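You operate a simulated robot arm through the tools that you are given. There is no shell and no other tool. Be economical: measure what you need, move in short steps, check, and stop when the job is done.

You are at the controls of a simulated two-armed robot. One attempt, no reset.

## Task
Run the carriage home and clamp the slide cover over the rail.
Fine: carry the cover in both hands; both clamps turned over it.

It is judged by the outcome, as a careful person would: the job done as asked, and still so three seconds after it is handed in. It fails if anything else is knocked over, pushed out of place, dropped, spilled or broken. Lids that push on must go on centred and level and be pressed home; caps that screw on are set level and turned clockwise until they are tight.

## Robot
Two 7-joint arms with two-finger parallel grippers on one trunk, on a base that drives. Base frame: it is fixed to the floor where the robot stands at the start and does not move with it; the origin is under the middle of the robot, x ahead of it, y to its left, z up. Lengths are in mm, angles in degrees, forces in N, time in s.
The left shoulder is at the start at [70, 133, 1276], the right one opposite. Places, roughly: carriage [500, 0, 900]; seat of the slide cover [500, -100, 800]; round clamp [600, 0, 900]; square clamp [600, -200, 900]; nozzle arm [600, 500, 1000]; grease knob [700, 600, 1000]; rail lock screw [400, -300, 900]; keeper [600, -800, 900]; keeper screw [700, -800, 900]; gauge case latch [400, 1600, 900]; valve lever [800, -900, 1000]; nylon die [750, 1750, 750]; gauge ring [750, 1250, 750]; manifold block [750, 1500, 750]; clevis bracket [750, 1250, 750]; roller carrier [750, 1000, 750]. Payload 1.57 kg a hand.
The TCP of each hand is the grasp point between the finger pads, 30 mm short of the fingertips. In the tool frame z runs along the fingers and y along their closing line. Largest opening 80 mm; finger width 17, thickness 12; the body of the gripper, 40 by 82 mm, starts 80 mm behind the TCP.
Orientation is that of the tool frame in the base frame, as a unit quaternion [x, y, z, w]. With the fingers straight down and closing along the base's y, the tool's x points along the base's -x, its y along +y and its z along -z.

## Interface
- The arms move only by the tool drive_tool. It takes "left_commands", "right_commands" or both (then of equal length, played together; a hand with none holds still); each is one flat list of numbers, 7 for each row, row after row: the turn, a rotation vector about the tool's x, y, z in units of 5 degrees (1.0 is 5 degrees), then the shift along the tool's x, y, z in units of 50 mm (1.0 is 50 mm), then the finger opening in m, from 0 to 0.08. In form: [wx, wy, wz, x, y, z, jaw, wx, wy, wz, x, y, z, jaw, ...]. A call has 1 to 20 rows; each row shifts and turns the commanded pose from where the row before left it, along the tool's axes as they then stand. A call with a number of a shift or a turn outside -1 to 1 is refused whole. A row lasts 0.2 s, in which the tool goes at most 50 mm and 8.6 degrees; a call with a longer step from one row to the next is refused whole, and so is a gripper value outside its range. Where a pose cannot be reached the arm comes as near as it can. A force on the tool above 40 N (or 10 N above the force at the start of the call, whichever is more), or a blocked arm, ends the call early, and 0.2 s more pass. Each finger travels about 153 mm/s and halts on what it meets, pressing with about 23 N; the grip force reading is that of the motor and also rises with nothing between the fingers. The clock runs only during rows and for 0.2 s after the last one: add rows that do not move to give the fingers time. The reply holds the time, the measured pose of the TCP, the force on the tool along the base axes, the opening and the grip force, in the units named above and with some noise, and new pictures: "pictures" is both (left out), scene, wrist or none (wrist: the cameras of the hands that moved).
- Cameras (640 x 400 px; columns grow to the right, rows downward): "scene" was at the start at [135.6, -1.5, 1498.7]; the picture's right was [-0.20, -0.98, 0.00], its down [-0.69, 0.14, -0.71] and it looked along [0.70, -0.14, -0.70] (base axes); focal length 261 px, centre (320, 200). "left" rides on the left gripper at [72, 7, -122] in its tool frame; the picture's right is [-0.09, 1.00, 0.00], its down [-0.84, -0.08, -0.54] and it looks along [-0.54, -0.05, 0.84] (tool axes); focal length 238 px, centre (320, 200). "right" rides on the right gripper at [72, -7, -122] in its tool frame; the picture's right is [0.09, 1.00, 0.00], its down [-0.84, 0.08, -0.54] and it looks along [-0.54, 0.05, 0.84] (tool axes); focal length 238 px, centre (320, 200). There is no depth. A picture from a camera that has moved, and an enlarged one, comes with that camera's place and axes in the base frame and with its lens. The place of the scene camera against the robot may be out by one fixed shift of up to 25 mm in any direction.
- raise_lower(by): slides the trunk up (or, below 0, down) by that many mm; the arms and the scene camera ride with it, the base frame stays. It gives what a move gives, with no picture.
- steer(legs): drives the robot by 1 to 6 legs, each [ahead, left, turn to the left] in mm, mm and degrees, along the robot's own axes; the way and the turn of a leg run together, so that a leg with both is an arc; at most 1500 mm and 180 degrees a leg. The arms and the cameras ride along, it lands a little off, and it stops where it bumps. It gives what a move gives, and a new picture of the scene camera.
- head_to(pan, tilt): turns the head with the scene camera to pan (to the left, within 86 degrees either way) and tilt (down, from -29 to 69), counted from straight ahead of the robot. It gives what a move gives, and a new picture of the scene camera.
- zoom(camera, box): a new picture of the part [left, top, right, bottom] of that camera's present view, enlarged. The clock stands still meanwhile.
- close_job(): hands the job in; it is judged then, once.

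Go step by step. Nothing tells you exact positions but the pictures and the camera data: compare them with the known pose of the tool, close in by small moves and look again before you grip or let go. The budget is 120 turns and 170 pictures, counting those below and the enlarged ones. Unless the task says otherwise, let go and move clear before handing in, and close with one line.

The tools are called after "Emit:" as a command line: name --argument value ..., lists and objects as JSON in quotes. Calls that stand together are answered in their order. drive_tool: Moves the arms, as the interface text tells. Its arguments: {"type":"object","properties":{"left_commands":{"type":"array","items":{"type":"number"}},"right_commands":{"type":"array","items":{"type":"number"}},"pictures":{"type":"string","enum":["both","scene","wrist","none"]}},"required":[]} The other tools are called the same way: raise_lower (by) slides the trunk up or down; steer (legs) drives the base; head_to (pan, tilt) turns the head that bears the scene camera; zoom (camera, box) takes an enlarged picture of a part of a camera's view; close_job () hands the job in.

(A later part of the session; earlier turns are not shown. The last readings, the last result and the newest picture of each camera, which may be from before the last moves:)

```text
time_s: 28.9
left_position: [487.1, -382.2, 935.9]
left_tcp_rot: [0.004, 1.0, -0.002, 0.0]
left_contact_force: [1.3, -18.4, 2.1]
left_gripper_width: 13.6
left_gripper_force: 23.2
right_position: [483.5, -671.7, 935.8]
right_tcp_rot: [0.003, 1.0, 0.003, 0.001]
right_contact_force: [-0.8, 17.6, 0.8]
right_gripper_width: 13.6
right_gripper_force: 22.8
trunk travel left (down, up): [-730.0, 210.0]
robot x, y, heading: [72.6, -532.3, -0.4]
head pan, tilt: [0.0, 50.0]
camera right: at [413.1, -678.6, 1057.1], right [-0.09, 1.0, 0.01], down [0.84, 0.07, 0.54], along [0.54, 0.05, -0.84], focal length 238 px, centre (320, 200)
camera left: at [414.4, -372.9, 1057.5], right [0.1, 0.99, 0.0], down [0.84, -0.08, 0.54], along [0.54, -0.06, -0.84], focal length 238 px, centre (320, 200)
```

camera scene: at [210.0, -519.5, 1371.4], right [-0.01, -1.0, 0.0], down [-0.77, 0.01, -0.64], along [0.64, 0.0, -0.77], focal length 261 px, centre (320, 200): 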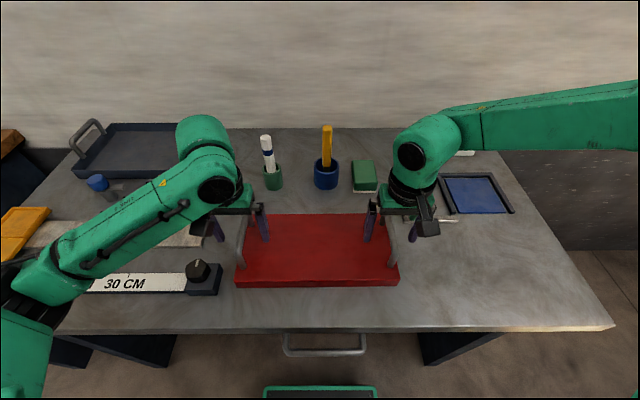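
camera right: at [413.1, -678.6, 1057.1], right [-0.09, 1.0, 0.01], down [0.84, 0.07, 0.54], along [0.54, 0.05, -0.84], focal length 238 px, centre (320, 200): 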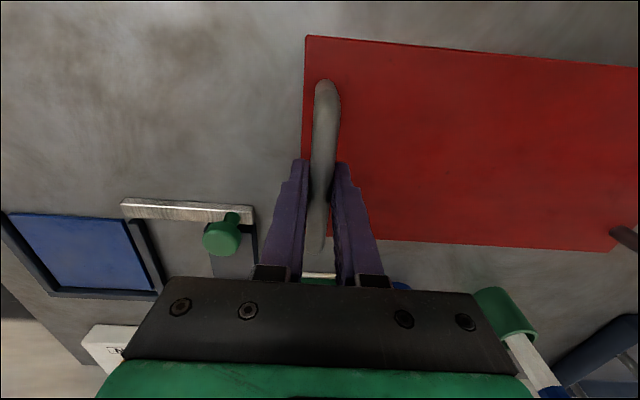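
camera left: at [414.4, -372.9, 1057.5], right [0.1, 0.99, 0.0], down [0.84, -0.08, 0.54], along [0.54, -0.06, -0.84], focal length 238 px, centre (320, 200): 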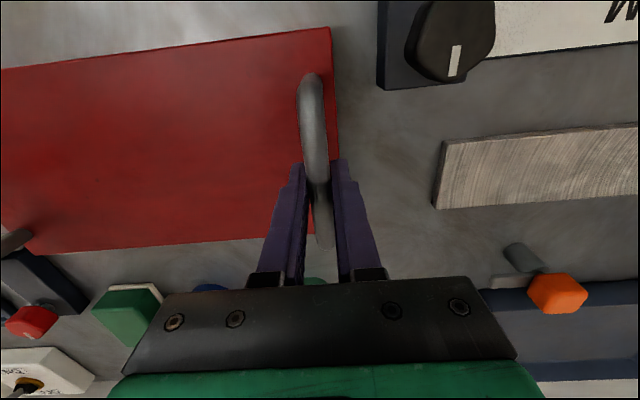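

Both handles are gripped (13.6 mm). I'll relax the lateral pull and lift 30 mm together.

Emit:
drive_tool --left_commands '[0, 0, 0, 0, -0.03, 0, 0, 0, 0, 0, 0, 0, -0.15, 0, 0, 0, 0, 0, 0, -0.15, 0, 0, 0, 0, 0, 0, -0.15, 0, 0, 0, 0, 0, 0, -0.15, 0, 0, 0, 0, 0, 0, 0, 0]' --right_commands '[0, 0, 0, 0, 0.03, 0, 0, 0, 0, 0, 0, 0, -0.15, 0, 0, 0, 0, 0, 0, -0.15, 0, 0, 0, 0, 0, 0, -0.15, 0, 0, 0, 0, 0, 0, -0.15, 0, 0, 0, 0, 0, 0, 0, 0]'

```text
time_s: 30.3
left_position: [487.9, -380.8, 965.8]
left_tcp_rot: [0.002, 1.0, 0.0, 0.0]
left_contact_force: [1.7, 4.0, -3.4]
left_gripper_width: 13.8
left_gripper_force: 23.0
right_position: [485.0, -671.9, 964.4]
right_tcp_rot: [0.003, 1.0, 0.001, 0.0]
right_contact_force: [-1.8, -4.0, -3.9]
right_gripper_width: 13.6
right_gripper_force: 23.1
trunk travel left (down, up): [-730.0, 210.0]
robot x, y, heading: [77.2, -530.5, -0.4]
head pan, tilt: [0.0, 50.0]
camera scene: at [211.0, -519.4, 1371.3], right [-0.01, -1.0, 0.0], down [-0.77, 0.01, -0.64], along [0.64, 0.0, -0.77], focal length 261 px, centre (320, 200)
camera right: at [414.1, -677.1, 1087.1], right [-0.09, 1.0, 0.0], down [0.84, 0.07, 0.54], along [0.54, 0.05, -0.84], focal length 238 px, centre (320, 200)
camera left: at [415.0, -373.1, 1087.6], right [0.1, 1.0, 0.0], down [0.84, -0.08, 0.54], along [0.54, -0.05, -0.84], focal length 238 px, centre (320, 200)
```

scene: 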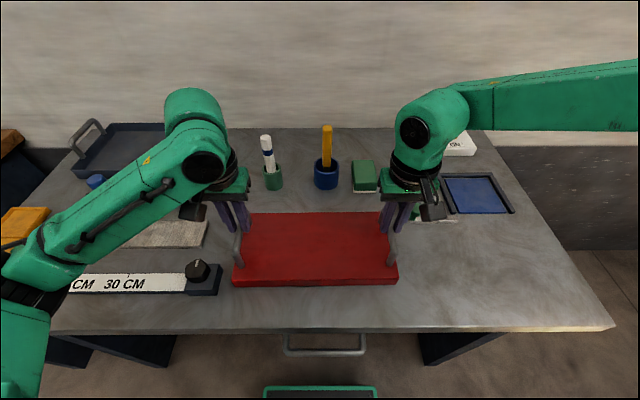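
right: 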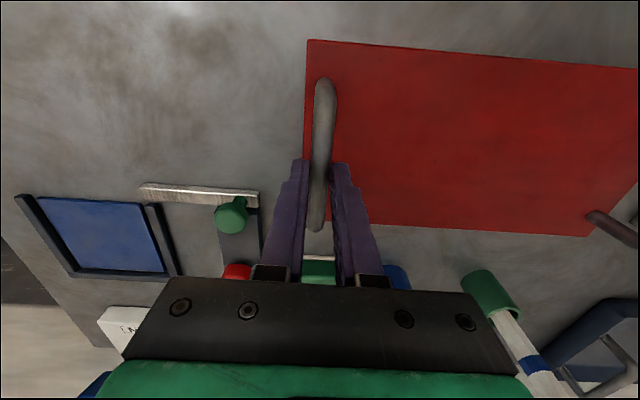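
left: 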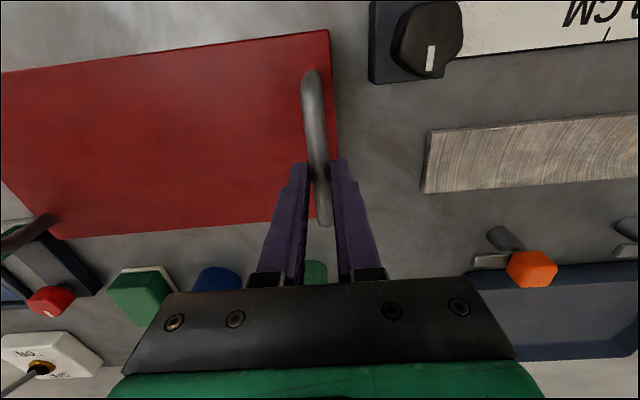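

In the wrist view the far edge seems to have stayed low, so the cover may be pitching. Zooming in to check.

Emit:
zoom --camera "scene" --box '[210, 190, 420, 310]'

```text
3.05 times, centred on (315, 250) of scene
camera zoom: at [211.0, -519.4, 1371.3], right [-0.01, -1.0, 0.0], down [-0.77, 0.01, -0.64], along [0.64, 0.0, -0.77], focal length 796 px, centre (335, 48)
```

zoom: 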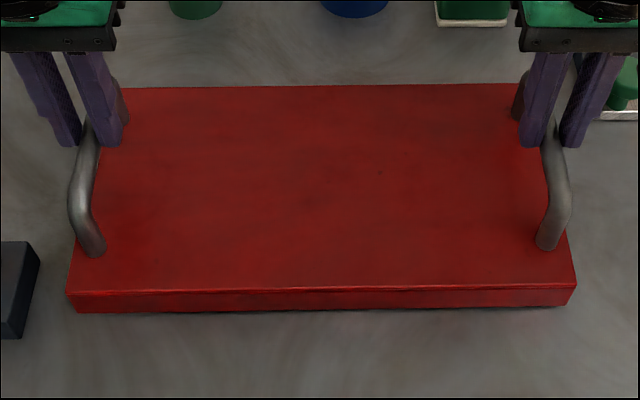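

The cover has not risen at all: the fingers slid up the bars. I'll reopen, go deeper so the bars sit higher in the fingers, close, and test a small lift while reading the force.

Emit:
drive_tool --left_commands '[0, 0, 0, 0, 0, 0, 0.04, 0, 0, 0, 0, 0, 0, 0.04, 0, 0, 0, 0, 0, 0.4, 0.04, 0, 0, 0, 0, 0, 0.5, 0.04, 0, 0, 0, 0, 0, 0, 0.0, 0, 0, 0, 0, 0, 0, 0.0, 0, 0, 0, 0, 0, 0, 0.0]' --right_commands '[0, 0, 0, 0, 0, 0, 0.04, 0, 0, 0, 0, 0, 0, 0.04, 0, 0, 0, 0, 0, 0.4, 0.04, 0, 0, 0, 0, 0, 0.5, 0.04, 0, 0, 0, 0, 0, 0, 0.0, 0, 0, 0, 0, 0, 0, 0.0, 0, 0, 0, 0, 0, 0, 0.0]' --pictures "none"

Emit:
drive_tool --left_commands '[0, 0, 0, 0, 0, -0.1, 0, 0, 0, 0, 0, 0, -0.1, 0, 0, 0, 0, 0, 0, 0, 0]' --right_commands '[0, 0, 0, 0, 0, -0.1, 0, 0, 0, 0, 0, 0, -0.1, 0, 0, 0, 0, 0, 0, 0, 0]' --pictures "both"

```text
time_s: 31.9
left_position: [487.9, -380.8, 920.2]
left_tcp_rot: [0.002, 1.0, 0.001, -0.001]
left_contact_force: [3.4, 11.8, 2.7]
left_gripper_width: 13.6
left_gripper_force: 23.0
right_position: [485.0, -672.1, 920.3]
right_tcp_rot: [0.003, 1.0, 0.001, 0.001]
right_contact_force: [0.6, -11.3, 4.6]
right_gripper_width: 13.7
right_gripper_force: 23.2
trunk travel left (down, up): [-730.0, 210.0]
robot x, y, heading: [77.8, -534.1, -0.4]
head pan, tilt: [0.0, 50.0]
```

```text
time_s: 32.7
left_position: [488.2, -381.2, 929.5]
left_tcp_rot: [0.003, 1.0, 0.001, -0.001]
left_contact_force: [2.4, 17.1, -3.7]
left_gripper_width: 13.4
left_gripper_force: 23.0
right_position: [486.2, -672.0, 930.1]
right_tcp_rot: [0.003, 1.0, 0.001, 0.001]
right_contact_force: [-2.9, -17.3, -4.1]
right_gripper_width: 13.7
right_gripper_force: 23.2
trunk travel left (down, up): [-730.0, 210.0]
robot x, y, heading: [77.3, -535.9, -0.2]
head pan, tilt: [0.0, 50.0]
camera scene: at [211.3, -519.4, 1371.3], right [-0.01, -1.0, 0.0], down [-0.77, 0.01, -0.64], along [0.64, 0.0, -0.77], focal length 261 px, centre (320, 200)
camera right: at [414.6, -677.1, 1051.6], right [-0.09, 1.0, 0.0], down [0.84, 0.07, 0.54], along [0.54, 0.05, -0.84], focal length 238 px, centre (320, 200)
camera left: at [415.5, -373.1, 1052.2], right [0.1, 1.0, 0.0], down [0.84, -0.08, 0.54], along [0.54, -0.05, -0.84], focal length 238 px, centre (320, 200)
```

scene: 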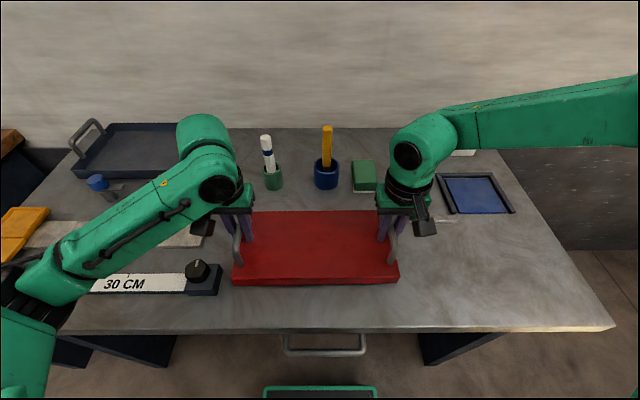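
right: 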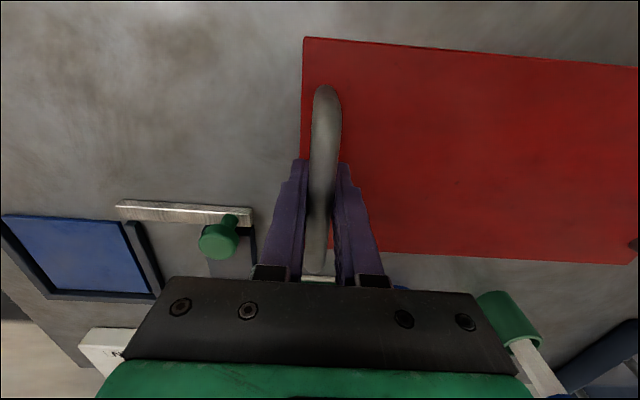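
left: 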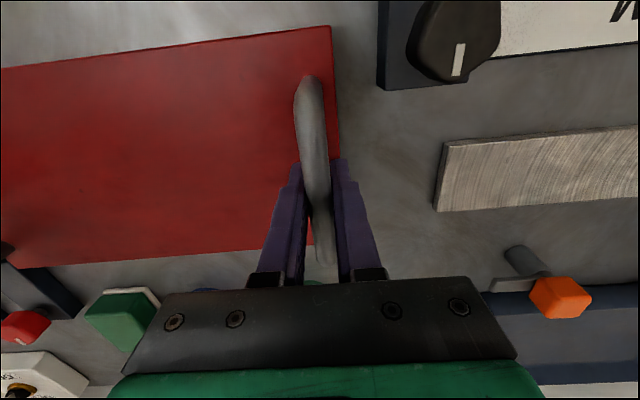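

Unclear whether it is actually rising. I'll lift another 10 mm slowly: if the cover is attached, the wrist view should stay the same.

Emit:
drive_tool --left_commands '[0, 0, 0, 0, 0, -0.05, 0, 0, 0, 0, 0, 0, -0.05, 0, 0, 0, 0, 0, 0, -0.05, 0, 0, 0, 0, 0, 0, -0.05, 0, 0, 0, 0, 0, 0, 0, 0]' --right_commands '[0, 0, 0, 0, 0, -0.05, 0, 0, 0, 0, 0, 0, -0.05, 0, 0, 0, 0, 0, 0, -0.05, 0, 0, 0, 0, 0, 0, -0.05, 0, 0, 0, 0, 0, 0, 0, 0]' --pictures "both"

Emit:
zoom --camera "scene" --box '[210, 190, 420, 310]'

```text
time_s: 33.9
left_position: [488.2, -381.2, 941.0]
left_tcp_rot: [0.003, 1.0, 0.001, 0.0]
left_contact_force: [1.6, 23.7, -4.1]
left_gripper_width: 13.7
left_gripper_force: 23.2
right_position: [486.9, -671.3, 940.2]
right_tcp_rot: [0.004, 1.0, 0.001, 0.0]
right_contact_force: [-2.0, -23.7, -4.2]
right_gripper_width: 13.9
right_gripper_force: 23.1
trunk travel left (down, up): [-730.0, 210.0]
robot x, y, heading: [77.8, -533.3, -0.5]
head pan, tilt: [0.0, 50.0]
camera scene: at [211.2, -519.4, 1371.3], right [-0.01, -1.0, 0.0], down [-0.77, 0.01, -0.64], along [0.64, 0.0, -0.77], focal length 261 px, centre (320, 200)
camera right: at [415.3, -677.2, 1061.7], right [-0.08, 1.0, 0.0], down [0.84, 0.07, 0.54], along [0.54, 0.05, -0.84], focal length 238 px, centre (320, 200)
camera left: at [415.3, -373.4, 1062.8], right [0.1, 1.0, 0.0], down [0.84, -0.08, 0.54], along [0.54, -0.05, -0.84], focal length 238 px, centre (320, 200)
```

scene: 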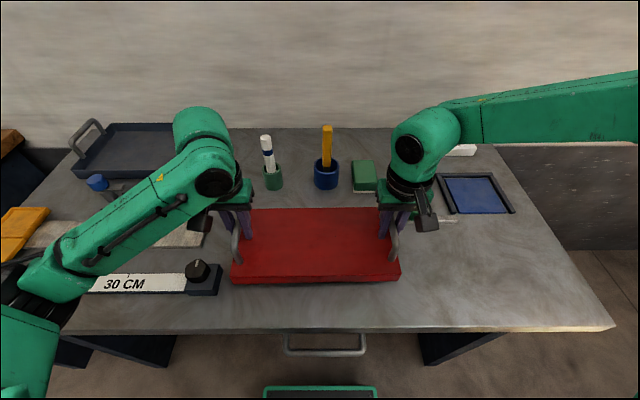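
right: 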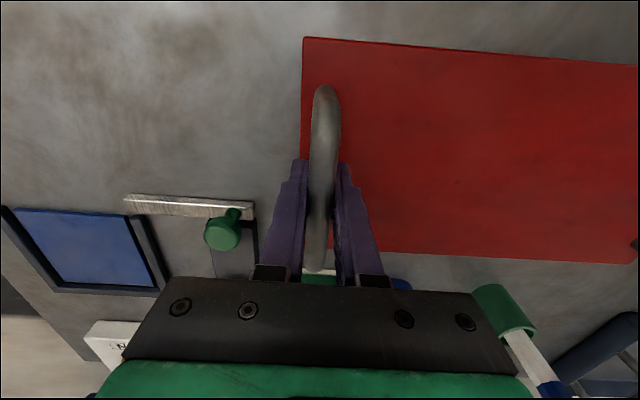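
left: 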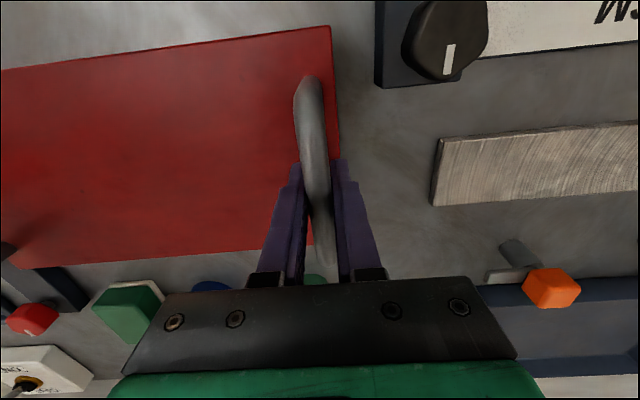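

```text
3.05 times, centred on (315, 250) of scene
camera zoom: at [211.2, -519.4, 1371.3], right [-0.01, -1.0, 0.0], down [-0.77, 0.01, -0.64], along [0.64, 0.0, -0.77], focal length 796 px, centre (335, 48)
```

zoom: 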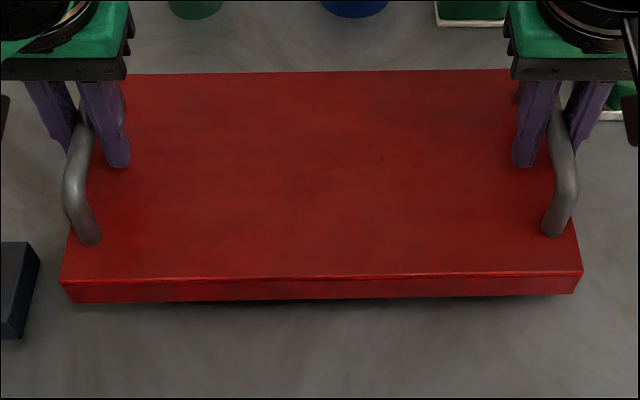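

Now the cover is attached and rising level (8 N total). I'll ease the lateral squeeze and lift another 70 mm for transit.

Emit:
drive_tool --left_commands '[0, 0, 0, 0, 0.02, -0.1, 0, 0, 0, 0, 0, 0, -0.15, 0, 0, 0, 0, 0, 0, -0.15, 0, 0, 0, 0, 0, 0, -0.15, 0, 0, 0, 0, 0, 0, -0.15, 0, 0, 0, 0, 0, 0, -0.15, 0, 0, 0, 0, 0, 0, -0.15, 0, 0, 0, 0, 0, 0, -0.15, 0, 0, 0, 0, 0, 0, -0.15, 0, 0, 0, 0, 0, 0, -0.1, 0, 0, 0, 0, 0, 0, 0, 0]' --right_commands '[0, 0, 0, 0, -0.02, -0.1, 0, 0, 0, 0, 0, 0, -0.15, 0, 0, 0, 0, 0, 0, -0.15, 0, 0, 0, 0, 0, 0, -0.15, 0, 0, 0, 0, 0, 0, -0.15, 0, 0, 0, 0, 0, 0, -0.15, 0, 0, 0, 0, 0, 0, -0.15, 0, 0, 0, 0, 0, 0, -0.15, 0, 0, 0, 0, 0, 0, -0.15, 0, 0, 0, 0, 0, 0, -0.1, 0, 0, 0, 0, 0, 0, 0, 0]' --pictures "wrist"

```text
time_s: 36.3
left_position: [487.5, -381.8, 1011.4]
left_tcp_rot: [0.003, 1.0, 0.0, -0.001]
left_contact_force: [1.6, -10.2, -3.6]
left_gripper_width: 13.4
left_gripper_force: 23.1
right_position: [486.0, -671.3, 1012.4]
right_tcp_rot: [0.003, 1.0, 0.003, 0.002]
right_contact_force: [-2.2, 10.1, -2.9]
right_gripper_width: 13.8
right_gripper_force: 23.4
trunk travel left (down, up): [-730.0, 210.0]
robot x, y, heading: [73.1, -536.7, -0.6]
head pan, tilt: [0.0, 50.0]
camera right: at [414.5, -677.8, 1133.0], right [-0.09, 1.0, 0.0], down [0.84, 0.07, 0.54], along [0.54, 0.05, -0.84], focal length 238 px, centre (320, 200)
camera left: at [415.7, -372.8, 1133.0], right [0.1, 0.99, 0.0], down [0.84, -0.08, 0.54], along [0.54, -0.06, -0.84], focal length 238 px, centre (320, 200)
```

right: 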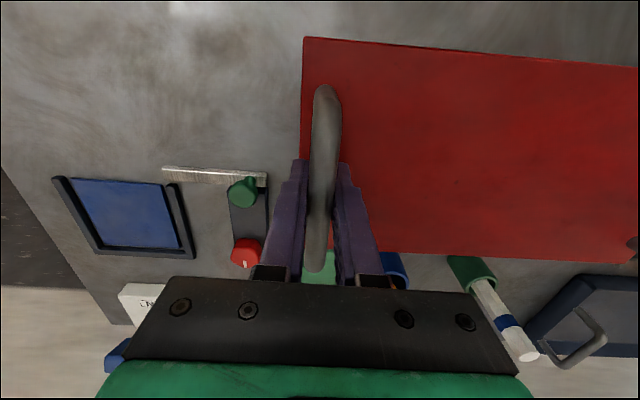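
left: 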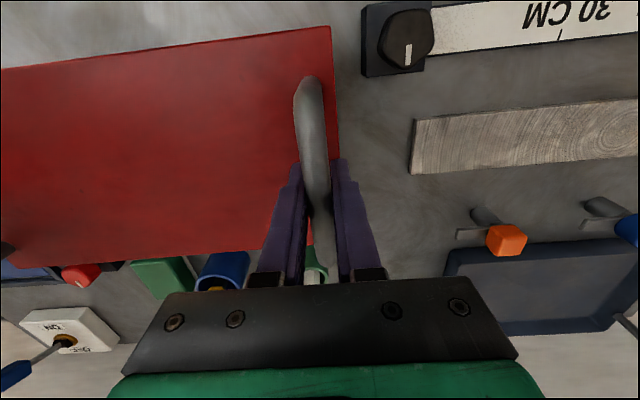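

The cover hangs level. I estimate seat centre ≈ (530, −80): rail x 497–564, clamp posts at (644, 5) and (644, −162). I'll raise the trunk 60 mm for clearance and drive there, stopping with the cover above the seat.

Emit:
raise_lower --by 60

Emit:
steer --legs '[[0, 240, 0.2], [34, 205, 0.2]]'

```text
time_s: 37.3
left_position: [489.2, -381.6, 1070.1]
left_tcp_rot: [0.004, 1.0, 0.0, 0.0]
left_contact_force: [2.6, -16.5, -3.1]
left_gripper_width: 13.6
left_gripper_force: 23.0
right_position: [486.3, -672.3, 1070.5]
right_tcp_rot: [0.004, 1.0, 0.002, 0.0]
right_contact_force: [-0.7, 16.5, -3.6]
right_gripper_width: 13.9
right_gripper_force: 22.7
trunk travel left (down, up): [-790.0, 150.0]
robot x, y, heading: [82.1, -531.9, -0.3]
head pan, tilt: [0.0, 50.0]
```

```text
time_s: 40.4
left_position: [520.5, 67.5, 1072.9]
left_tcp_rot: [-0.004, 1.0, 0.001, 0.0]
left_contact_force: [2.3, -23.6, -3.3]
left_gripper_width: 13.8
left_gripper_force: 23.3
right_position: [523.9, -221.8, 1072.0]
right_tcp_rot: [-0.005, 1.0, 0.003, 0.001]
right_contact_force: [-2.3, 23.1, -3.5]
right_gripper_width: 13.7
right_gripper_force: 22.9
trunk travel left (down, up): [-790.0, 150.0]
robot x, y, heading: [111.5, -85.8, 0.5]
head pan, tilt: [0.0, 50.0]
camera scene: at [244.6, -74.9, 1431.4], right [0.01, -1.0, 0.0], down [-0.77, -0.01, -0.64], along [0.64, 0.01, -0.77], focal length 261 px, centre (320, 200)
```

scene: 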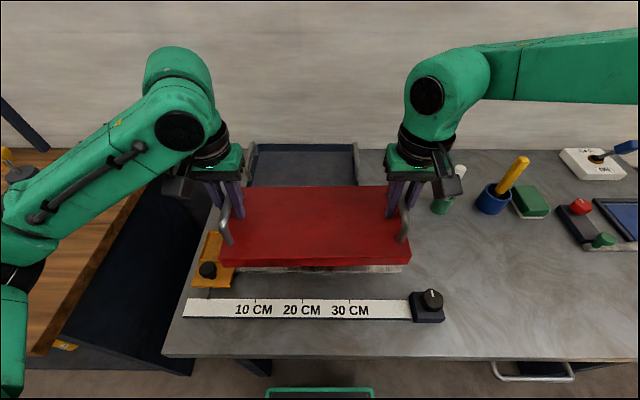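

Above the seat now, with about 0.6° of yaw and a few mm off. I'll correct yaw, centre, and ease the lateral pull, then inspect.

Emit:
drive_tool --left_commands '[0, 0, 0.06, -0.057, -0.037, 0, 0, 0, 0, 0.06, -0.057, -0.037, 0, 0, 0, 0, 0, 0, 0, 0, 0]' --right_commands '[0, 0, 0.06, -0.023, -0.023, 0, 0, 0, 0, 0.06, -0.023, -0.023, 0, 0, 0, 0, 0, 0, 0, 0, 0]'

```text
time_s: 41.1
left_position: [526.0, 68.3, 1072.0]
left_tcp_rot: [0.001, 1.0, -0.001, -0.001]
left_contact_force: [1.3, 5.2, -3.2]
left_gripper_width: 13.4
left_gripper_force: 22.7
right_position: [522.9, -220.7, 1071.7]
right_tcp_rot: [0.0, 1.0, 0.001, 0.0]
right_contact_force: [-2.3, -4.8, -2.9]
right_gripper_width: 13.6
right_gripper_force: 23.1
trunk travel left (down, up): [-790.0, 150.0]
robot x, y, heading: [108.2, -90.6, 0.5]
head pan, tilt: [0.0, 50.0]
camera scene: at [245.1, -70.6, 1431.3], right [0.01, -1.0, 0.0], down [-0.77, -0.01, -0.64], along [0.64, 0.01, -0.77], focal length 261 px, centre (320, 200)
camera right: at [452.3, -227.6, 1193.0], right [-0.09, 1.0, 0.0], down [0.84, 0.08, 0.54], along [0.54, 0.05, -0.84], focal length 238 px, centre (320, 200)
camera left: at [453.0, 76.9, 1193.0], right [0.09, 1.0, 0.0], down [0.84, -0.08, 0.54], along [0.54, -0.05, -0.84], focal length 238 px, centre (320, 200)
```

scene: 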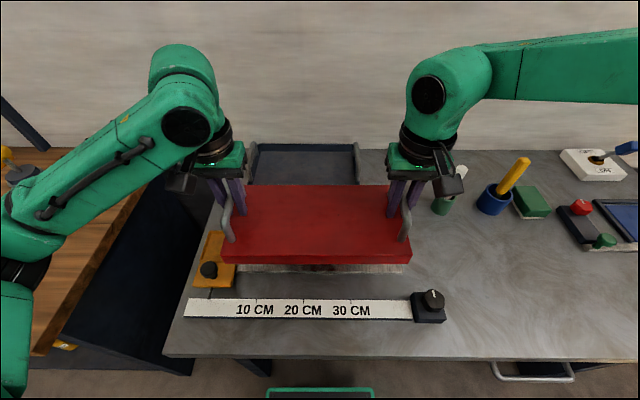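
right: 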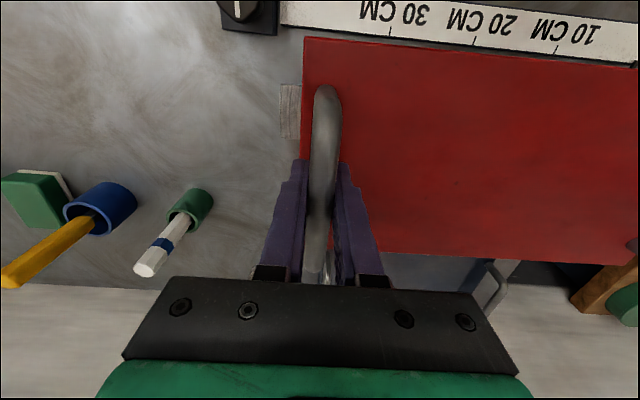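
left: 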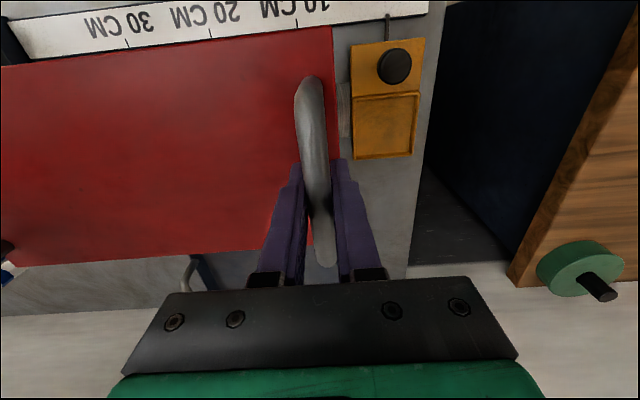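

Checking alignment of the cover with the ruler and rail more carefully from the wrist zooms.

Emit:
zoom --camera "right" --box '[240, 0, 640, 250]'

Emit:
zoom --camera "left" --box '[0, 0, 440, 275]'

Emit:
zoom --camera "scene" --box '[170, 170, 450, 345]'

```text
1.60 times, centred on (440, 125) of right
camera zoom: at [452.3, -227.6, 1193.0], right [-0.09, 1.0, 0.0], down [0.84, 0.08, 0.54], along [0.54, 0.05, -0.84], focal length 381 px, centre (128, 320)
```

zoom: 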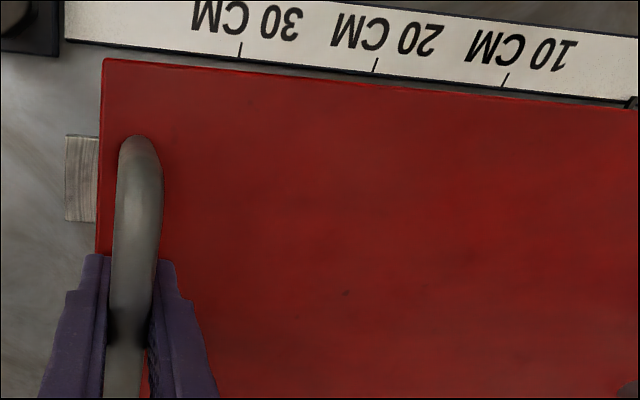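

```text
1.45 times, centred on (220, 138) of left
camera zoom: at [453.0, 76.9, 1193.0], right [0.09, 1.0, 0.0], down [0.84, -0.08, 0.54], along [0.54, -0.05, -0.84], focal length 347 px, centre (466, 291)
```

zoom: 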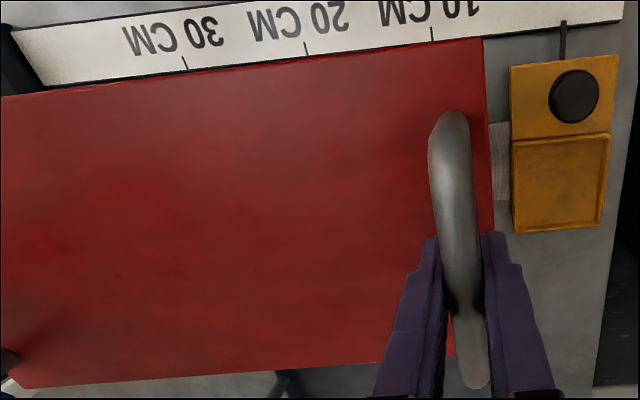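

```text
2.29 times, centred on (310, 258) of scene
camera zoom: at [245.1, -70.6, 1431.3], right [0.01, -1.0, 0.0], down [-0.77, -0.01, -0.64], along [0.64, 0.01, -0.77], focal length 597 px, centre (343, 69)
```

zoom: 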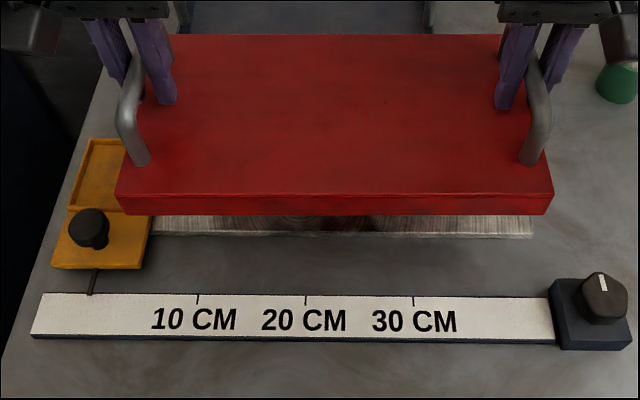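

The cover is yawed about +0.85° relative to the ruler and rail, and its centre is at ≈(528, −76). Correcting both before lowering.

Emit:
drive_tool --left_commands '[0, 0, 0.085, -0.042, -0.04, 0, 0, 0, 0, 0.085, -0.042, -0.04, 0, 0, 0, 0, 0, 0, 0, 0, 0]' --right_commands '[0, 0, 0.085, 0, -0.04, 0, 0, 0, 0, 0.085, 0, -0.04, 0, 0, 0, 0, 0, 0, 0, 0, 0]' --pictures "none"

Emit:
raise_lower --by -105

Emit:
zoom --camera "right" --box '[240, 0, 640, 250]'

Emit:
zoom --camera "left" --box '[0, 0, 440, 275]'

Emit:
zoom --camera "scene" --box '[170, 170, 450, 345]'

```text
time_s: 42.0
left_position: [529.3, 61.4, 1070.0]
left_tcp_rot: [0.007, 1.0, -0.001, 0.0]
left_contact_force: [2.4, 11.9, -3.5]
left_gripper_width: 13.9
left_gripper_force: 23.0
right_position: [523.1, -226.9, 1071.2]
right_tcp_rot: [0.009, 1.0, 0.001, 0.0]
right_contact_force: [-1.9, -12.2, -3.6]
right_gripper_width: 13.6
right_gripper_force: 23.1
trunk travel left (down, up): [-790.0, 150.0]
robot x, y, heading: [109.0, -88.4, 0.5]
head pan, tilt: [0.0, 50.0]
```

```text
time_s: 43.3
left_position: [529.5, 63.6, 965.7]
left_tcp_rot: [0.008, 1.0, 0.0, 0.0]
left_contact_force: [2.6, 19.4, -2.7]
left_gripper_width: 13.8
left_gripper_force: 23.0
right_position: [523.0, -227.5, 966.8]
right_tcp_rot: [0.008, 1.0, 0.001, -0.001]
right_contact_force: [-2.1, -19.7, -3.6]
right_gripper_width: 13.8
right_gripper_force: 23.3
trunk travel left (down, up): [-685.0, 255.0]
robot x, y, heading: [113.4, -88.3, 0.5]
head pan, tilt: [0.0, 50.0]
```

```text
1.60 times, centred on (440, 125) of right
camera zoom: at [452.2, -232.1, 1087.6], right [-0.08, 1.0, 0.0], down [0.84, 0.06, 0.54], along [0.54, 0.04, -0.84], focal length 381 px, centre (128, 320)
```

zoom: 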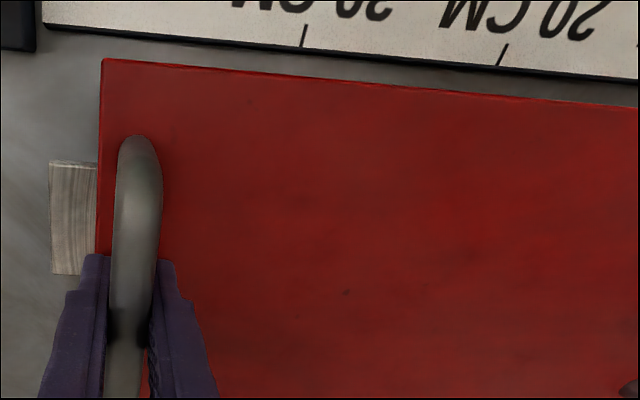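

```text
1.45 times, centred on (220, 138) of left
camera zoom: at [456.4, 72.3, 1087.9], right [0.11, 0.99, 0.0], down [0.84, -0.09, 0.54], along [0.54, -0.06, -0.84], focal length 347 px, centre (466, 291)
```

zoom: 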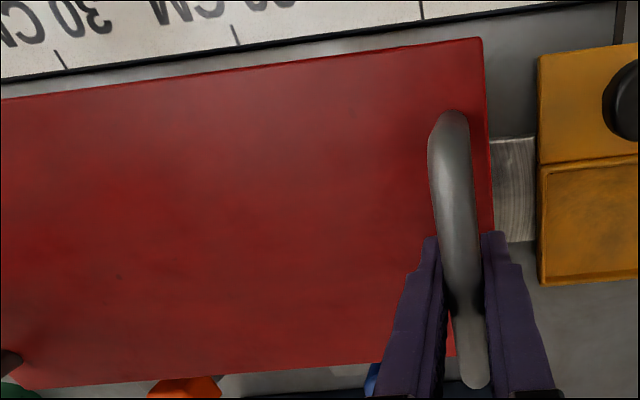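

```text
2.29 times, centred on (310, 258) of scene
camera zoom: at [244.7, -71.9, 1326.4], right [0.01, -1.0, 0.0], down [-0.77, -0.01, -0.64], along [0.64, 0.01, -0.77], focal length 597 px, centre (343, 69)
```

zoom: 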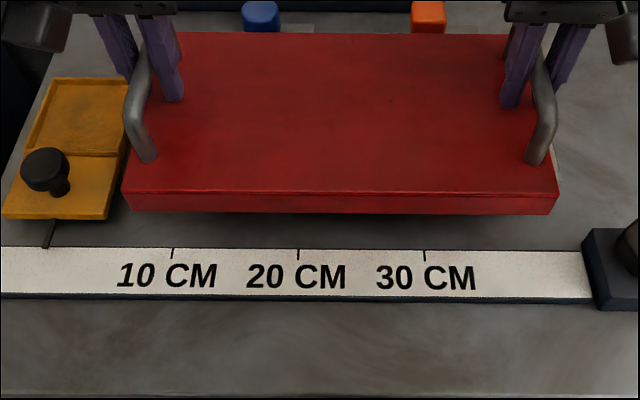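

Aligned with the ruler in all views and centred at about (531, −81). I'll ease the squeeze, then lower most of the way.

Emit:
drive_tool --left_commands '[0, 0, 0, 0, 0.012, 0, 0, 0, 0, 0, 0, 0, 0, 0]' --right_commands '[0, 0, 0, 0, -0.012, 0, 0, 0, 0, 0, 0, 0, 0, 0]' --pictures "none"

Emit:
raise_lower --by -28

Emit:
zoom --camera "scene" --box '[170, 150, 450, 325]'

```text
time_s: 43.9
left_position: [529.9, 62.4, 965.7]
left_tcp_rot: [0.009, 1.0, -0.001, 0.0]
left_contact_force: [1.9, 15.7, -3.5]
left_gripper_width: 13.7
left_gripper_force: 23.2
right_position: [523.3, -227.1, 965.8]
right_tcp_rot: [0.007, 1.0, 0.002, 0.001]
right_contact_force: [-2.2, -16.2, -3.9]
right_gripper_width: 13.7
right_gripper_force: 22.5
trunk travel left (down, up): [-685.0, 255.0]
robot x, y, heading: [110.7, -85.9, 0.3]
head pan, tilt: [0.0, 50.0]
```

```text
time_s: 44.6
left_position: [529.3, 62.4, 937.6]
left_tcp_rot: [0.009, 1.0, -0.001, 0.0]
left_contact_force: [2.3, 12.5, -3.9]
left_gripper_width: 13.7
left_gripper_force: 23.1
right_position: [522.7, -227.1, 938.9]
right_tcp_rot: [0.007, 1.0, 0.001, 0.0]
right_contact_force: [-1.9, -11.7, -3.3]
right_gripper_width: 13.7
right_gripper_force: 23.0
trunk travel left (down, up): [-657.0, 283.0]
robot x, y, heading: [113.5, -87.8, 0.4]
head pan, tilt: [0.0, 50.0]
```

```text
2.29 times, centred on (310, 238) of scene
camera zoom: at [244.6, -71.9, 1298.3], right [0.01, -1.0, 0.0], down [-0.77, -0.01, -0.64], along [0.64, 0.01, -0.77], focal length 597 px, centre (343, 114)
```

zoom: 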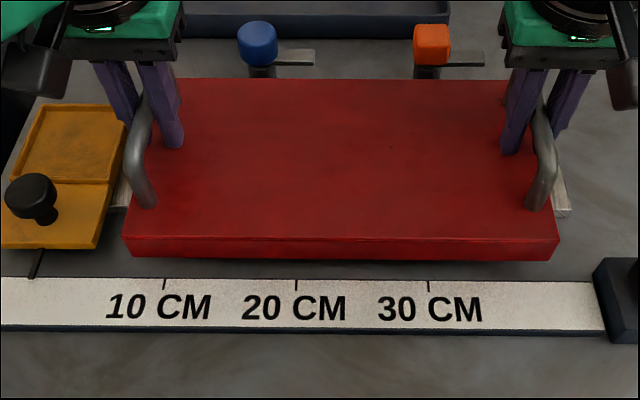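

Well centred between the clamps. Now lowering gently by hand in 2 mm steps, checking for contact.

Emit:
drive_tool --left_commands '[0, 0, 0, 0, 0, 0.04, 0, 0, 0, 0, 0, 0, 0.04, 0, 0, 0, 0, 0, 0, 0.04, 0, 0, 0, 0, 0, 0, 0.04, 0, 0, 0, 0, 0, 0, 0.04, 0, 0, 0, 0, 0, 0, 0, 0]' --right_commands '[0, 0, 0, 0, 0, 0.04, 0, 0, 0, 0, 0, 0, 0.04, 0, 0, 0, 0, 0, 0, 0.04, 0, 0, 0, 0, 0, 0, 0.04, 0, 0, 0, 0, 0, 0, 0.04, 0, 0, 0, 0, 0, 0, 0, 0]' --pictures "none"

Emit:
drive_tool --left_commands '[0, 0, 0, 0, 0, 0.04, 0, 0, 0, 0, 0, 0, 0.04, 0, 0, 0, 0, 0, 0, 0, 0]' --right_commands '[0, 0, 0, 0, 0, 0.04, 0, 0, 0, 0, 0, 0, 0.04, 0, 0, 0, 0, 0, 0, 0, 0]' --pictures "none"

```text
time_s: 46.0
left_position: [528.9, 62.6, 927.1]
left_tcp_rot: [0.009, 1.0, -0.001, -0.001]
left_contact_force: [1.8, 7.3, -3.4]
left_gripper_width: 13.9
left_gripper_force: 23.0
right_position: [523.5, -227.0, 928.8]
right_tcp_rot: [0.008, 1.0, 0.001, 0.0]
right_contact_force: [-2.2, -7.3, -3.0]
right_gripper_width: 13.7
right_gripper_force: 23.4
trunk travel left (down, up): [-657.0, 283.0]
robot x, y, heading: [109.8, -84.5, 0.5]
head pan, tilt: [0.0, 50.0]
```

```text
time_s: 46.9
left_position: [527.7, 63.1, 924.8]
left_tcp_rot: [0.009, 1.0, -0.003, 0.0]
left_contact_force: [2.1, 2.5, -3.9]
left_gripper_width: 14.0
left_gripper_force: 23.0
right_position: [524.3, -226.6, 925.0]
right_tcp_rot: [0.008, 1.0, 0.001, 0.0]
right_contact_force: [-2.4, -4.0, -3.4]
right_gripper_width: 13.8
right_gripper_force: 23.0
trunk travel left (down, up): [-657.0, 283.0]
robot x, y, heading: [111.1, -85.6, 0.5]
head pan, tilt: [0.0, 50.0]
```

No contact yet at TCP 925; a little further.

Emit:
drive_tool --left_commands '[0, 0, 0, 0, 0, 0.04, 0, 0, 0, 0, 0, 0, 0.04, 0, 0, 0, 0, 0, 0, 0, 0]' --right_commands '[0, 0, 0, 0, 0, 0.04, 0, 0, 0, 0, 0, 0, 0.04, 0, 0, 0, 0, 0, 0, 0, 0]' --pictures "none"

Emit:
drive_tool --left_commands '[0, 0, 0, 0, 0, 0.04, 0, 0, 0, 0, 0, 0, 0, 0]' --right_commands '[0, 0, 0, 0, 0, 0.04, 0, 0, 0, 0, 0, 0, 0, 0]' --pictures "scene"

Emit:
zoom --camera "scene" --box '[170, 150, 450, 325]'

```text
time_s: 47.6
left_position: [529.1, 62.2, 920.8]
left_tcp_rot: [0.009, 1.0, -0.001, 0.002]
left_contact_force: [6.2, -5.7, 11.3]
left_gripper_width: 13.8
left_gripper_force: 22.7
right_position: [522.8, -226.2, 921.1]
right_tcp_rot: [0.008, 1.0, 0.003, 0.001]
right_contact_force: [-1.6, 8.0, -5.1]
right_gripper_width: 13.6
right_gripper_force: 23.1
trunk travel left (down, up): [-657.0, 283.0]
robot x, y, heading: [114.1, -89.2, 0.6]
head pan, tilt: [0.0, 50.0]
```

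```text
time_s: 48.2
left_position: [527.2, 63.4, 920.6]
left_tcp_rot: [0.009, 1.0, -0.003, 0.003]
left_contact_force: [9.8, -7.9, 19.2]
left_gripper_width: 14.0
left_gripper_force: 23.6
right_position: [522.0, -228.9, 920.8]
right_tcp_rot: [0.009, 1.0, 0.002, 0.002]
right_contact_force: [0.6, 7.5, 5.7]
right_gripper_width: 13.8
right_gripper_force: 23.3
trunk travel left (down, up): [-657.0, 283.0]
robot x, y, heading: [112.1, -85.5, 0.5]
head pan, tilt: [0.0, 50.0]
camera scene: at [242.7, -72.9, 1298.9], right [0.01, -1.0, 0.0], down [-0.77, -0.01, -0.64], along [0.64, 0.01, -0.77], focal length 261 px, centre (320, 200)
```

scene: 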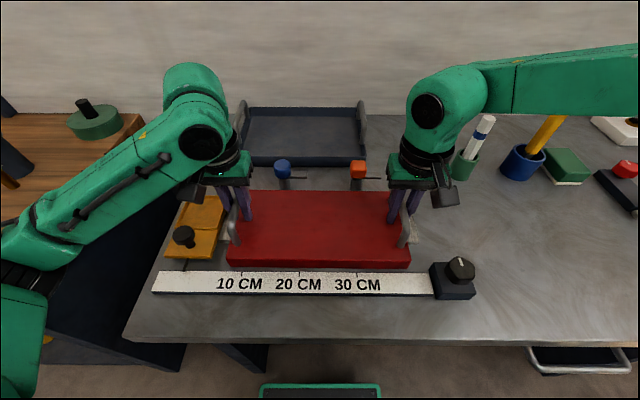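

```text
2.29 times, centred on (310, 238) of scene
camera zoom: at [242.7, -72.9, 1298.9], right [0.01, -1.0, 0.0], down [-0.77, -0.01, -0.64], along [0.64, 0.01, -0.77], focal length 597 px, centre (343, 114)
```

zoom: 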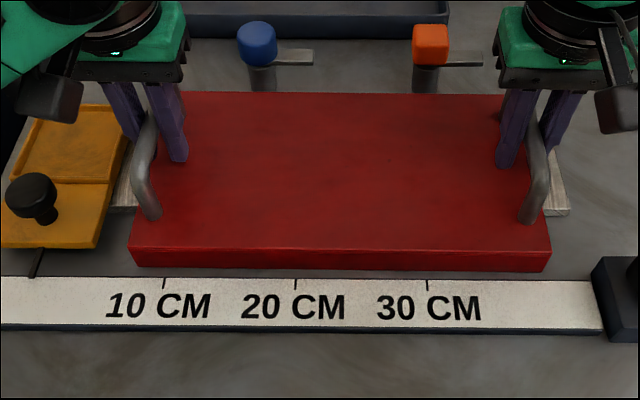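

Contact at TCP ≈920.5, the same height as on the bench, so the cover is seated level. I'll relax, open both hands partway and rise.

Emit:
drive_tool --left_commands '[0, 0, 0, 0, 0, -0.03, 0, 0, 0, 0, 0, 0, 0, 0.05, 0, 0, 0, 0, 0, 0, 0.05, 0, 0, 0, 0, 0, -0.3, 0.05, 0, 0, 0, 0, 0, -0.6, 0.05, 0, 0, 0, 0, 0, -0.8, 0.05, 0, 0, 0, 0, 0, -0.8, 0.05, 0, 0, 0, 0, 0, -0.8, 0.05]' --right_commands '[0, 0, 0, 0, 0, -0.03, 0, 0, 0, 0, 0, 0, 0, 0.05, 0, 0, 0, 0, 0, 0, 0.05, 0, 0, 0, 0, 0, -0.3, 0.05, 0, 0, 0, 0, 0, -0.6, 0.05, 0, 0, 0, 0, 0, -0.8, 0.05, 0, 0, 0, 0, 0, -0.8, 0.05, 0, 0, 0, 0, 0, -0.8, 0.05]'

Emit:
zoom --camera "scene" --box '[170, 130, 450, 305]'

```text
time_s: 50.0
left_position: [529.2, 64.2, 1085.2]
left_tcp_rot: [0.008, 1.0, 0.0, 0.001]
left_contact_force: [0.5, 0.0, 0.8]
left_gripper_width: 49.9
left_gripper_force: 0.1
right_position: [521.3, -229.4, 1086.5]
right_tcp_rot: [0.008, 1.0, 0.003, 0.002]
right_contact_force: [-0.4, -0.6, -0.2]
right_gripper_width: 49.8
right_gripper_force: 0.1
trunk travel left (down, up): [-657.0, 283.0]
robot x, y, heading: [112.0, -86.6, 0.7]
head pan, tilt: [0.0, 50.0]
camera scene: at [242.5, -72.1, 1298.5], right [0.01, -1.0, 0.0], down [-0.77, -0.01, -0.64], along [0.64, 0.01, -0.77], focal length 261 px, centre (320, 200)
camera right: at [450.2, -235.0, 1207.0], right [-0.08, 1.0, 0.0], down [0.84, 0.06, 0.54], along [0.54, 0.04, -0.84], focal length 238 px, centre (320, 200)
camera left: at [456.0, 73.4, 1207.1], right [0.11, 0.99, 0.0], down [0.83, -0.09, 0.54], along [0.54, -0.06, -0.84], focal length 238 px, centre (320, 200)
```

scene: 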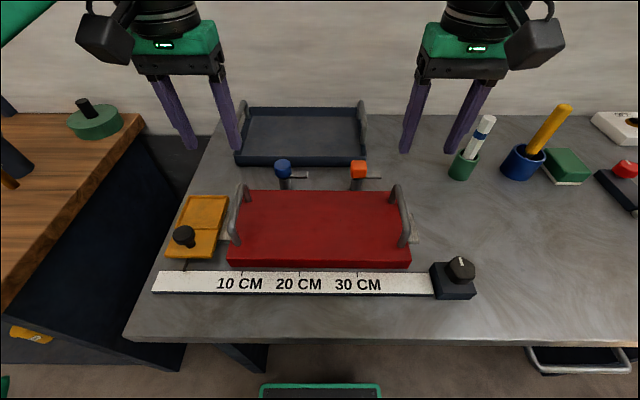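
right: 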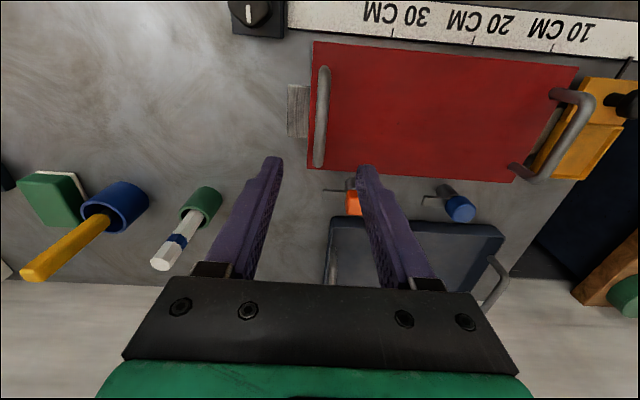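
left: 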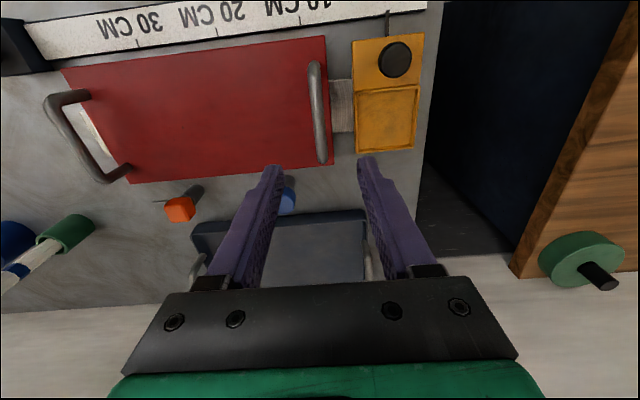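

```text
2.29 times, centred on (310, 218) of scene
camera zoom: at [242.5, -72.1, 1298.5], right [0.01, -1.0, 0.0], down [-0.77, -0.01, -0.64], along [0.64, 0.01, -0.77], focal length 597 px, centre (343, 160)
```

zoom: 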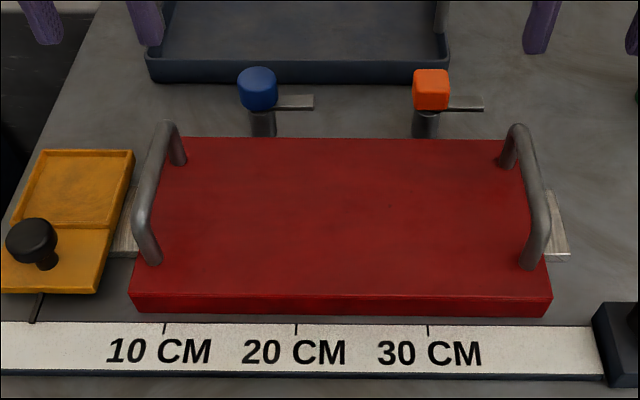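

The cover is down, level and centred between the clamps. The clamp arms point to −y and must swing 90° clockwise over the cover. I'll pre-rotate both hands −90° so the fingers straddle each cap along x, clear of its arm.

Emit:
drive_tool --left_commands '[0, 0, -1, 0, 0, 0, 0.06, 0, 0, -1, 0, 0, 0, 0.06, 0, 0, -1, 0, 0, 0, 0.06, 0, 0, -1, 0, 0, 0, 0.06, 0, 0, -1, 0, 0, 0, 0.06, 0, 0, -1, 0, 0, 0, 0.06, 0, 0, -1, 0, 0, 0, 0.06, 0, 0, -1, 0, 0, 0, 0.06, 0, 0, -1, 0, 0, 0, 0.06, 0, 0, -1, 0, 0, 0, 0.06, 0, 0, -1, 0, 0, 0, 0.06, 0, 0, -1, 0, 0, 0, 0.06, 0, 0, -1, 0, 0, 0, 0.06, 0, 0, -1, 0, 0, 0, 0.06, 0, 0, -1, 0, 0, 0, 0.06, 0, 0, -1, 0, 0, 0, 0.06, 0, 0, -1, 0, 0, 0, 0.06, 0, 0, -1, 0, 0, 0, 0.06]' --right_commands '[0, 0, -1, 0, 0, 0, 0.06, 0, 0, -1, 0, 0, 0, 0.06, 0, 0, -1, 0, 0, 0, 0.06, 0, 0, -1, 0, 0, 0, 0.06, 0, 0, -1, 0, 0, 0, 0.06, 0, 0, -1, 0, 0, 0, 0.06, 0, 0, -1, 0, 0, 0, 0.06, 0, 0, -1, 0, 0, 0, 0.06, 0, 0, -1, 0, 0, 0, 0.06, 0, 0, -1, 0, 0, 0, 0.06, 0, 0, -1, 0, 0, 0, 0.06, 0, 0, -1, 0, 0, 0, 0.06, 0, 0, -1, 0, 0, 0, 0.06, 0, 0, -1, 0, 0, 0, 0.06, 0, 0, -1, 0, 0, 0, 0.06, 0, 0, -1, 0, 0, 0, 0.06, 0, 0, -1, 0, 0, 0, 0.06, 0, 0, -1, 0, 0, 0, 0.06]'

```text
time_s: 53.9
left_position: [528.3, 63.9, 1085.1]
left_tcp_rot: [-0.701, 0.713, 0.0, 0.0]
left_contact_force: [-0.4, 1.6, -0.9]
left_gripper_width: 60.1
left_gripper_force: 0.1
right_position: [319.2, -141.0, 1083.6]
right_tcp_rot: [-0.7, 0.714, 0.0, 0.003]
right_contact_force: [-0.5, 0.8, -0.4]
right_gripper_width: 60.1
right_gripper_force: 0.0
right hand out of reach, approached as far as the arm can: row 9, 10, 11, 12, 13, 14, 15, 16, 17, 18
trunk travel left (down, up): [-657.0, 283.0]
robot x, y, heading: [112.9, -90.9, 0.5]
head pan, tilt: [0.0, 50.0]
camera scene: at [243.2, -71.9, 1298.5], right [0.01, -1.0, 0.0], down [-0.77, -0.01, -0.64], along [0.64, 0.01, -0.77], focal length 261 px, centre (320, 200)
camera right: at [324.8, -212.9, 1204.4], right [-1.0, -0.07, 0.0], down [-0.06, 0.84, 0.55], along [-0.04, 0.54, -0.84], focal length 238 px, centre (320, 200)
camera left: at [518.8, -7.2, 1207.0], right [-0.99, 0.11, 0.0], down [0.09, 0.84, 0.54], along [0.06, 0.54, -0.84], focal length 238 px, centre (320, 200)
```

scene: 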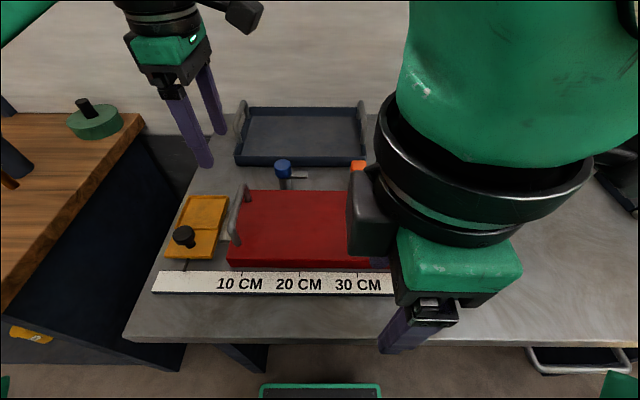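
right: 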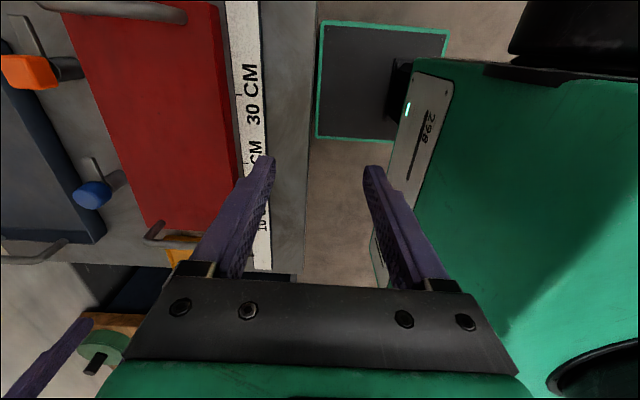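
left: 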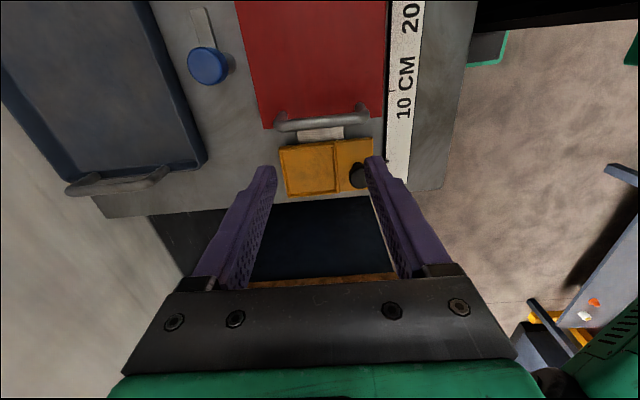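

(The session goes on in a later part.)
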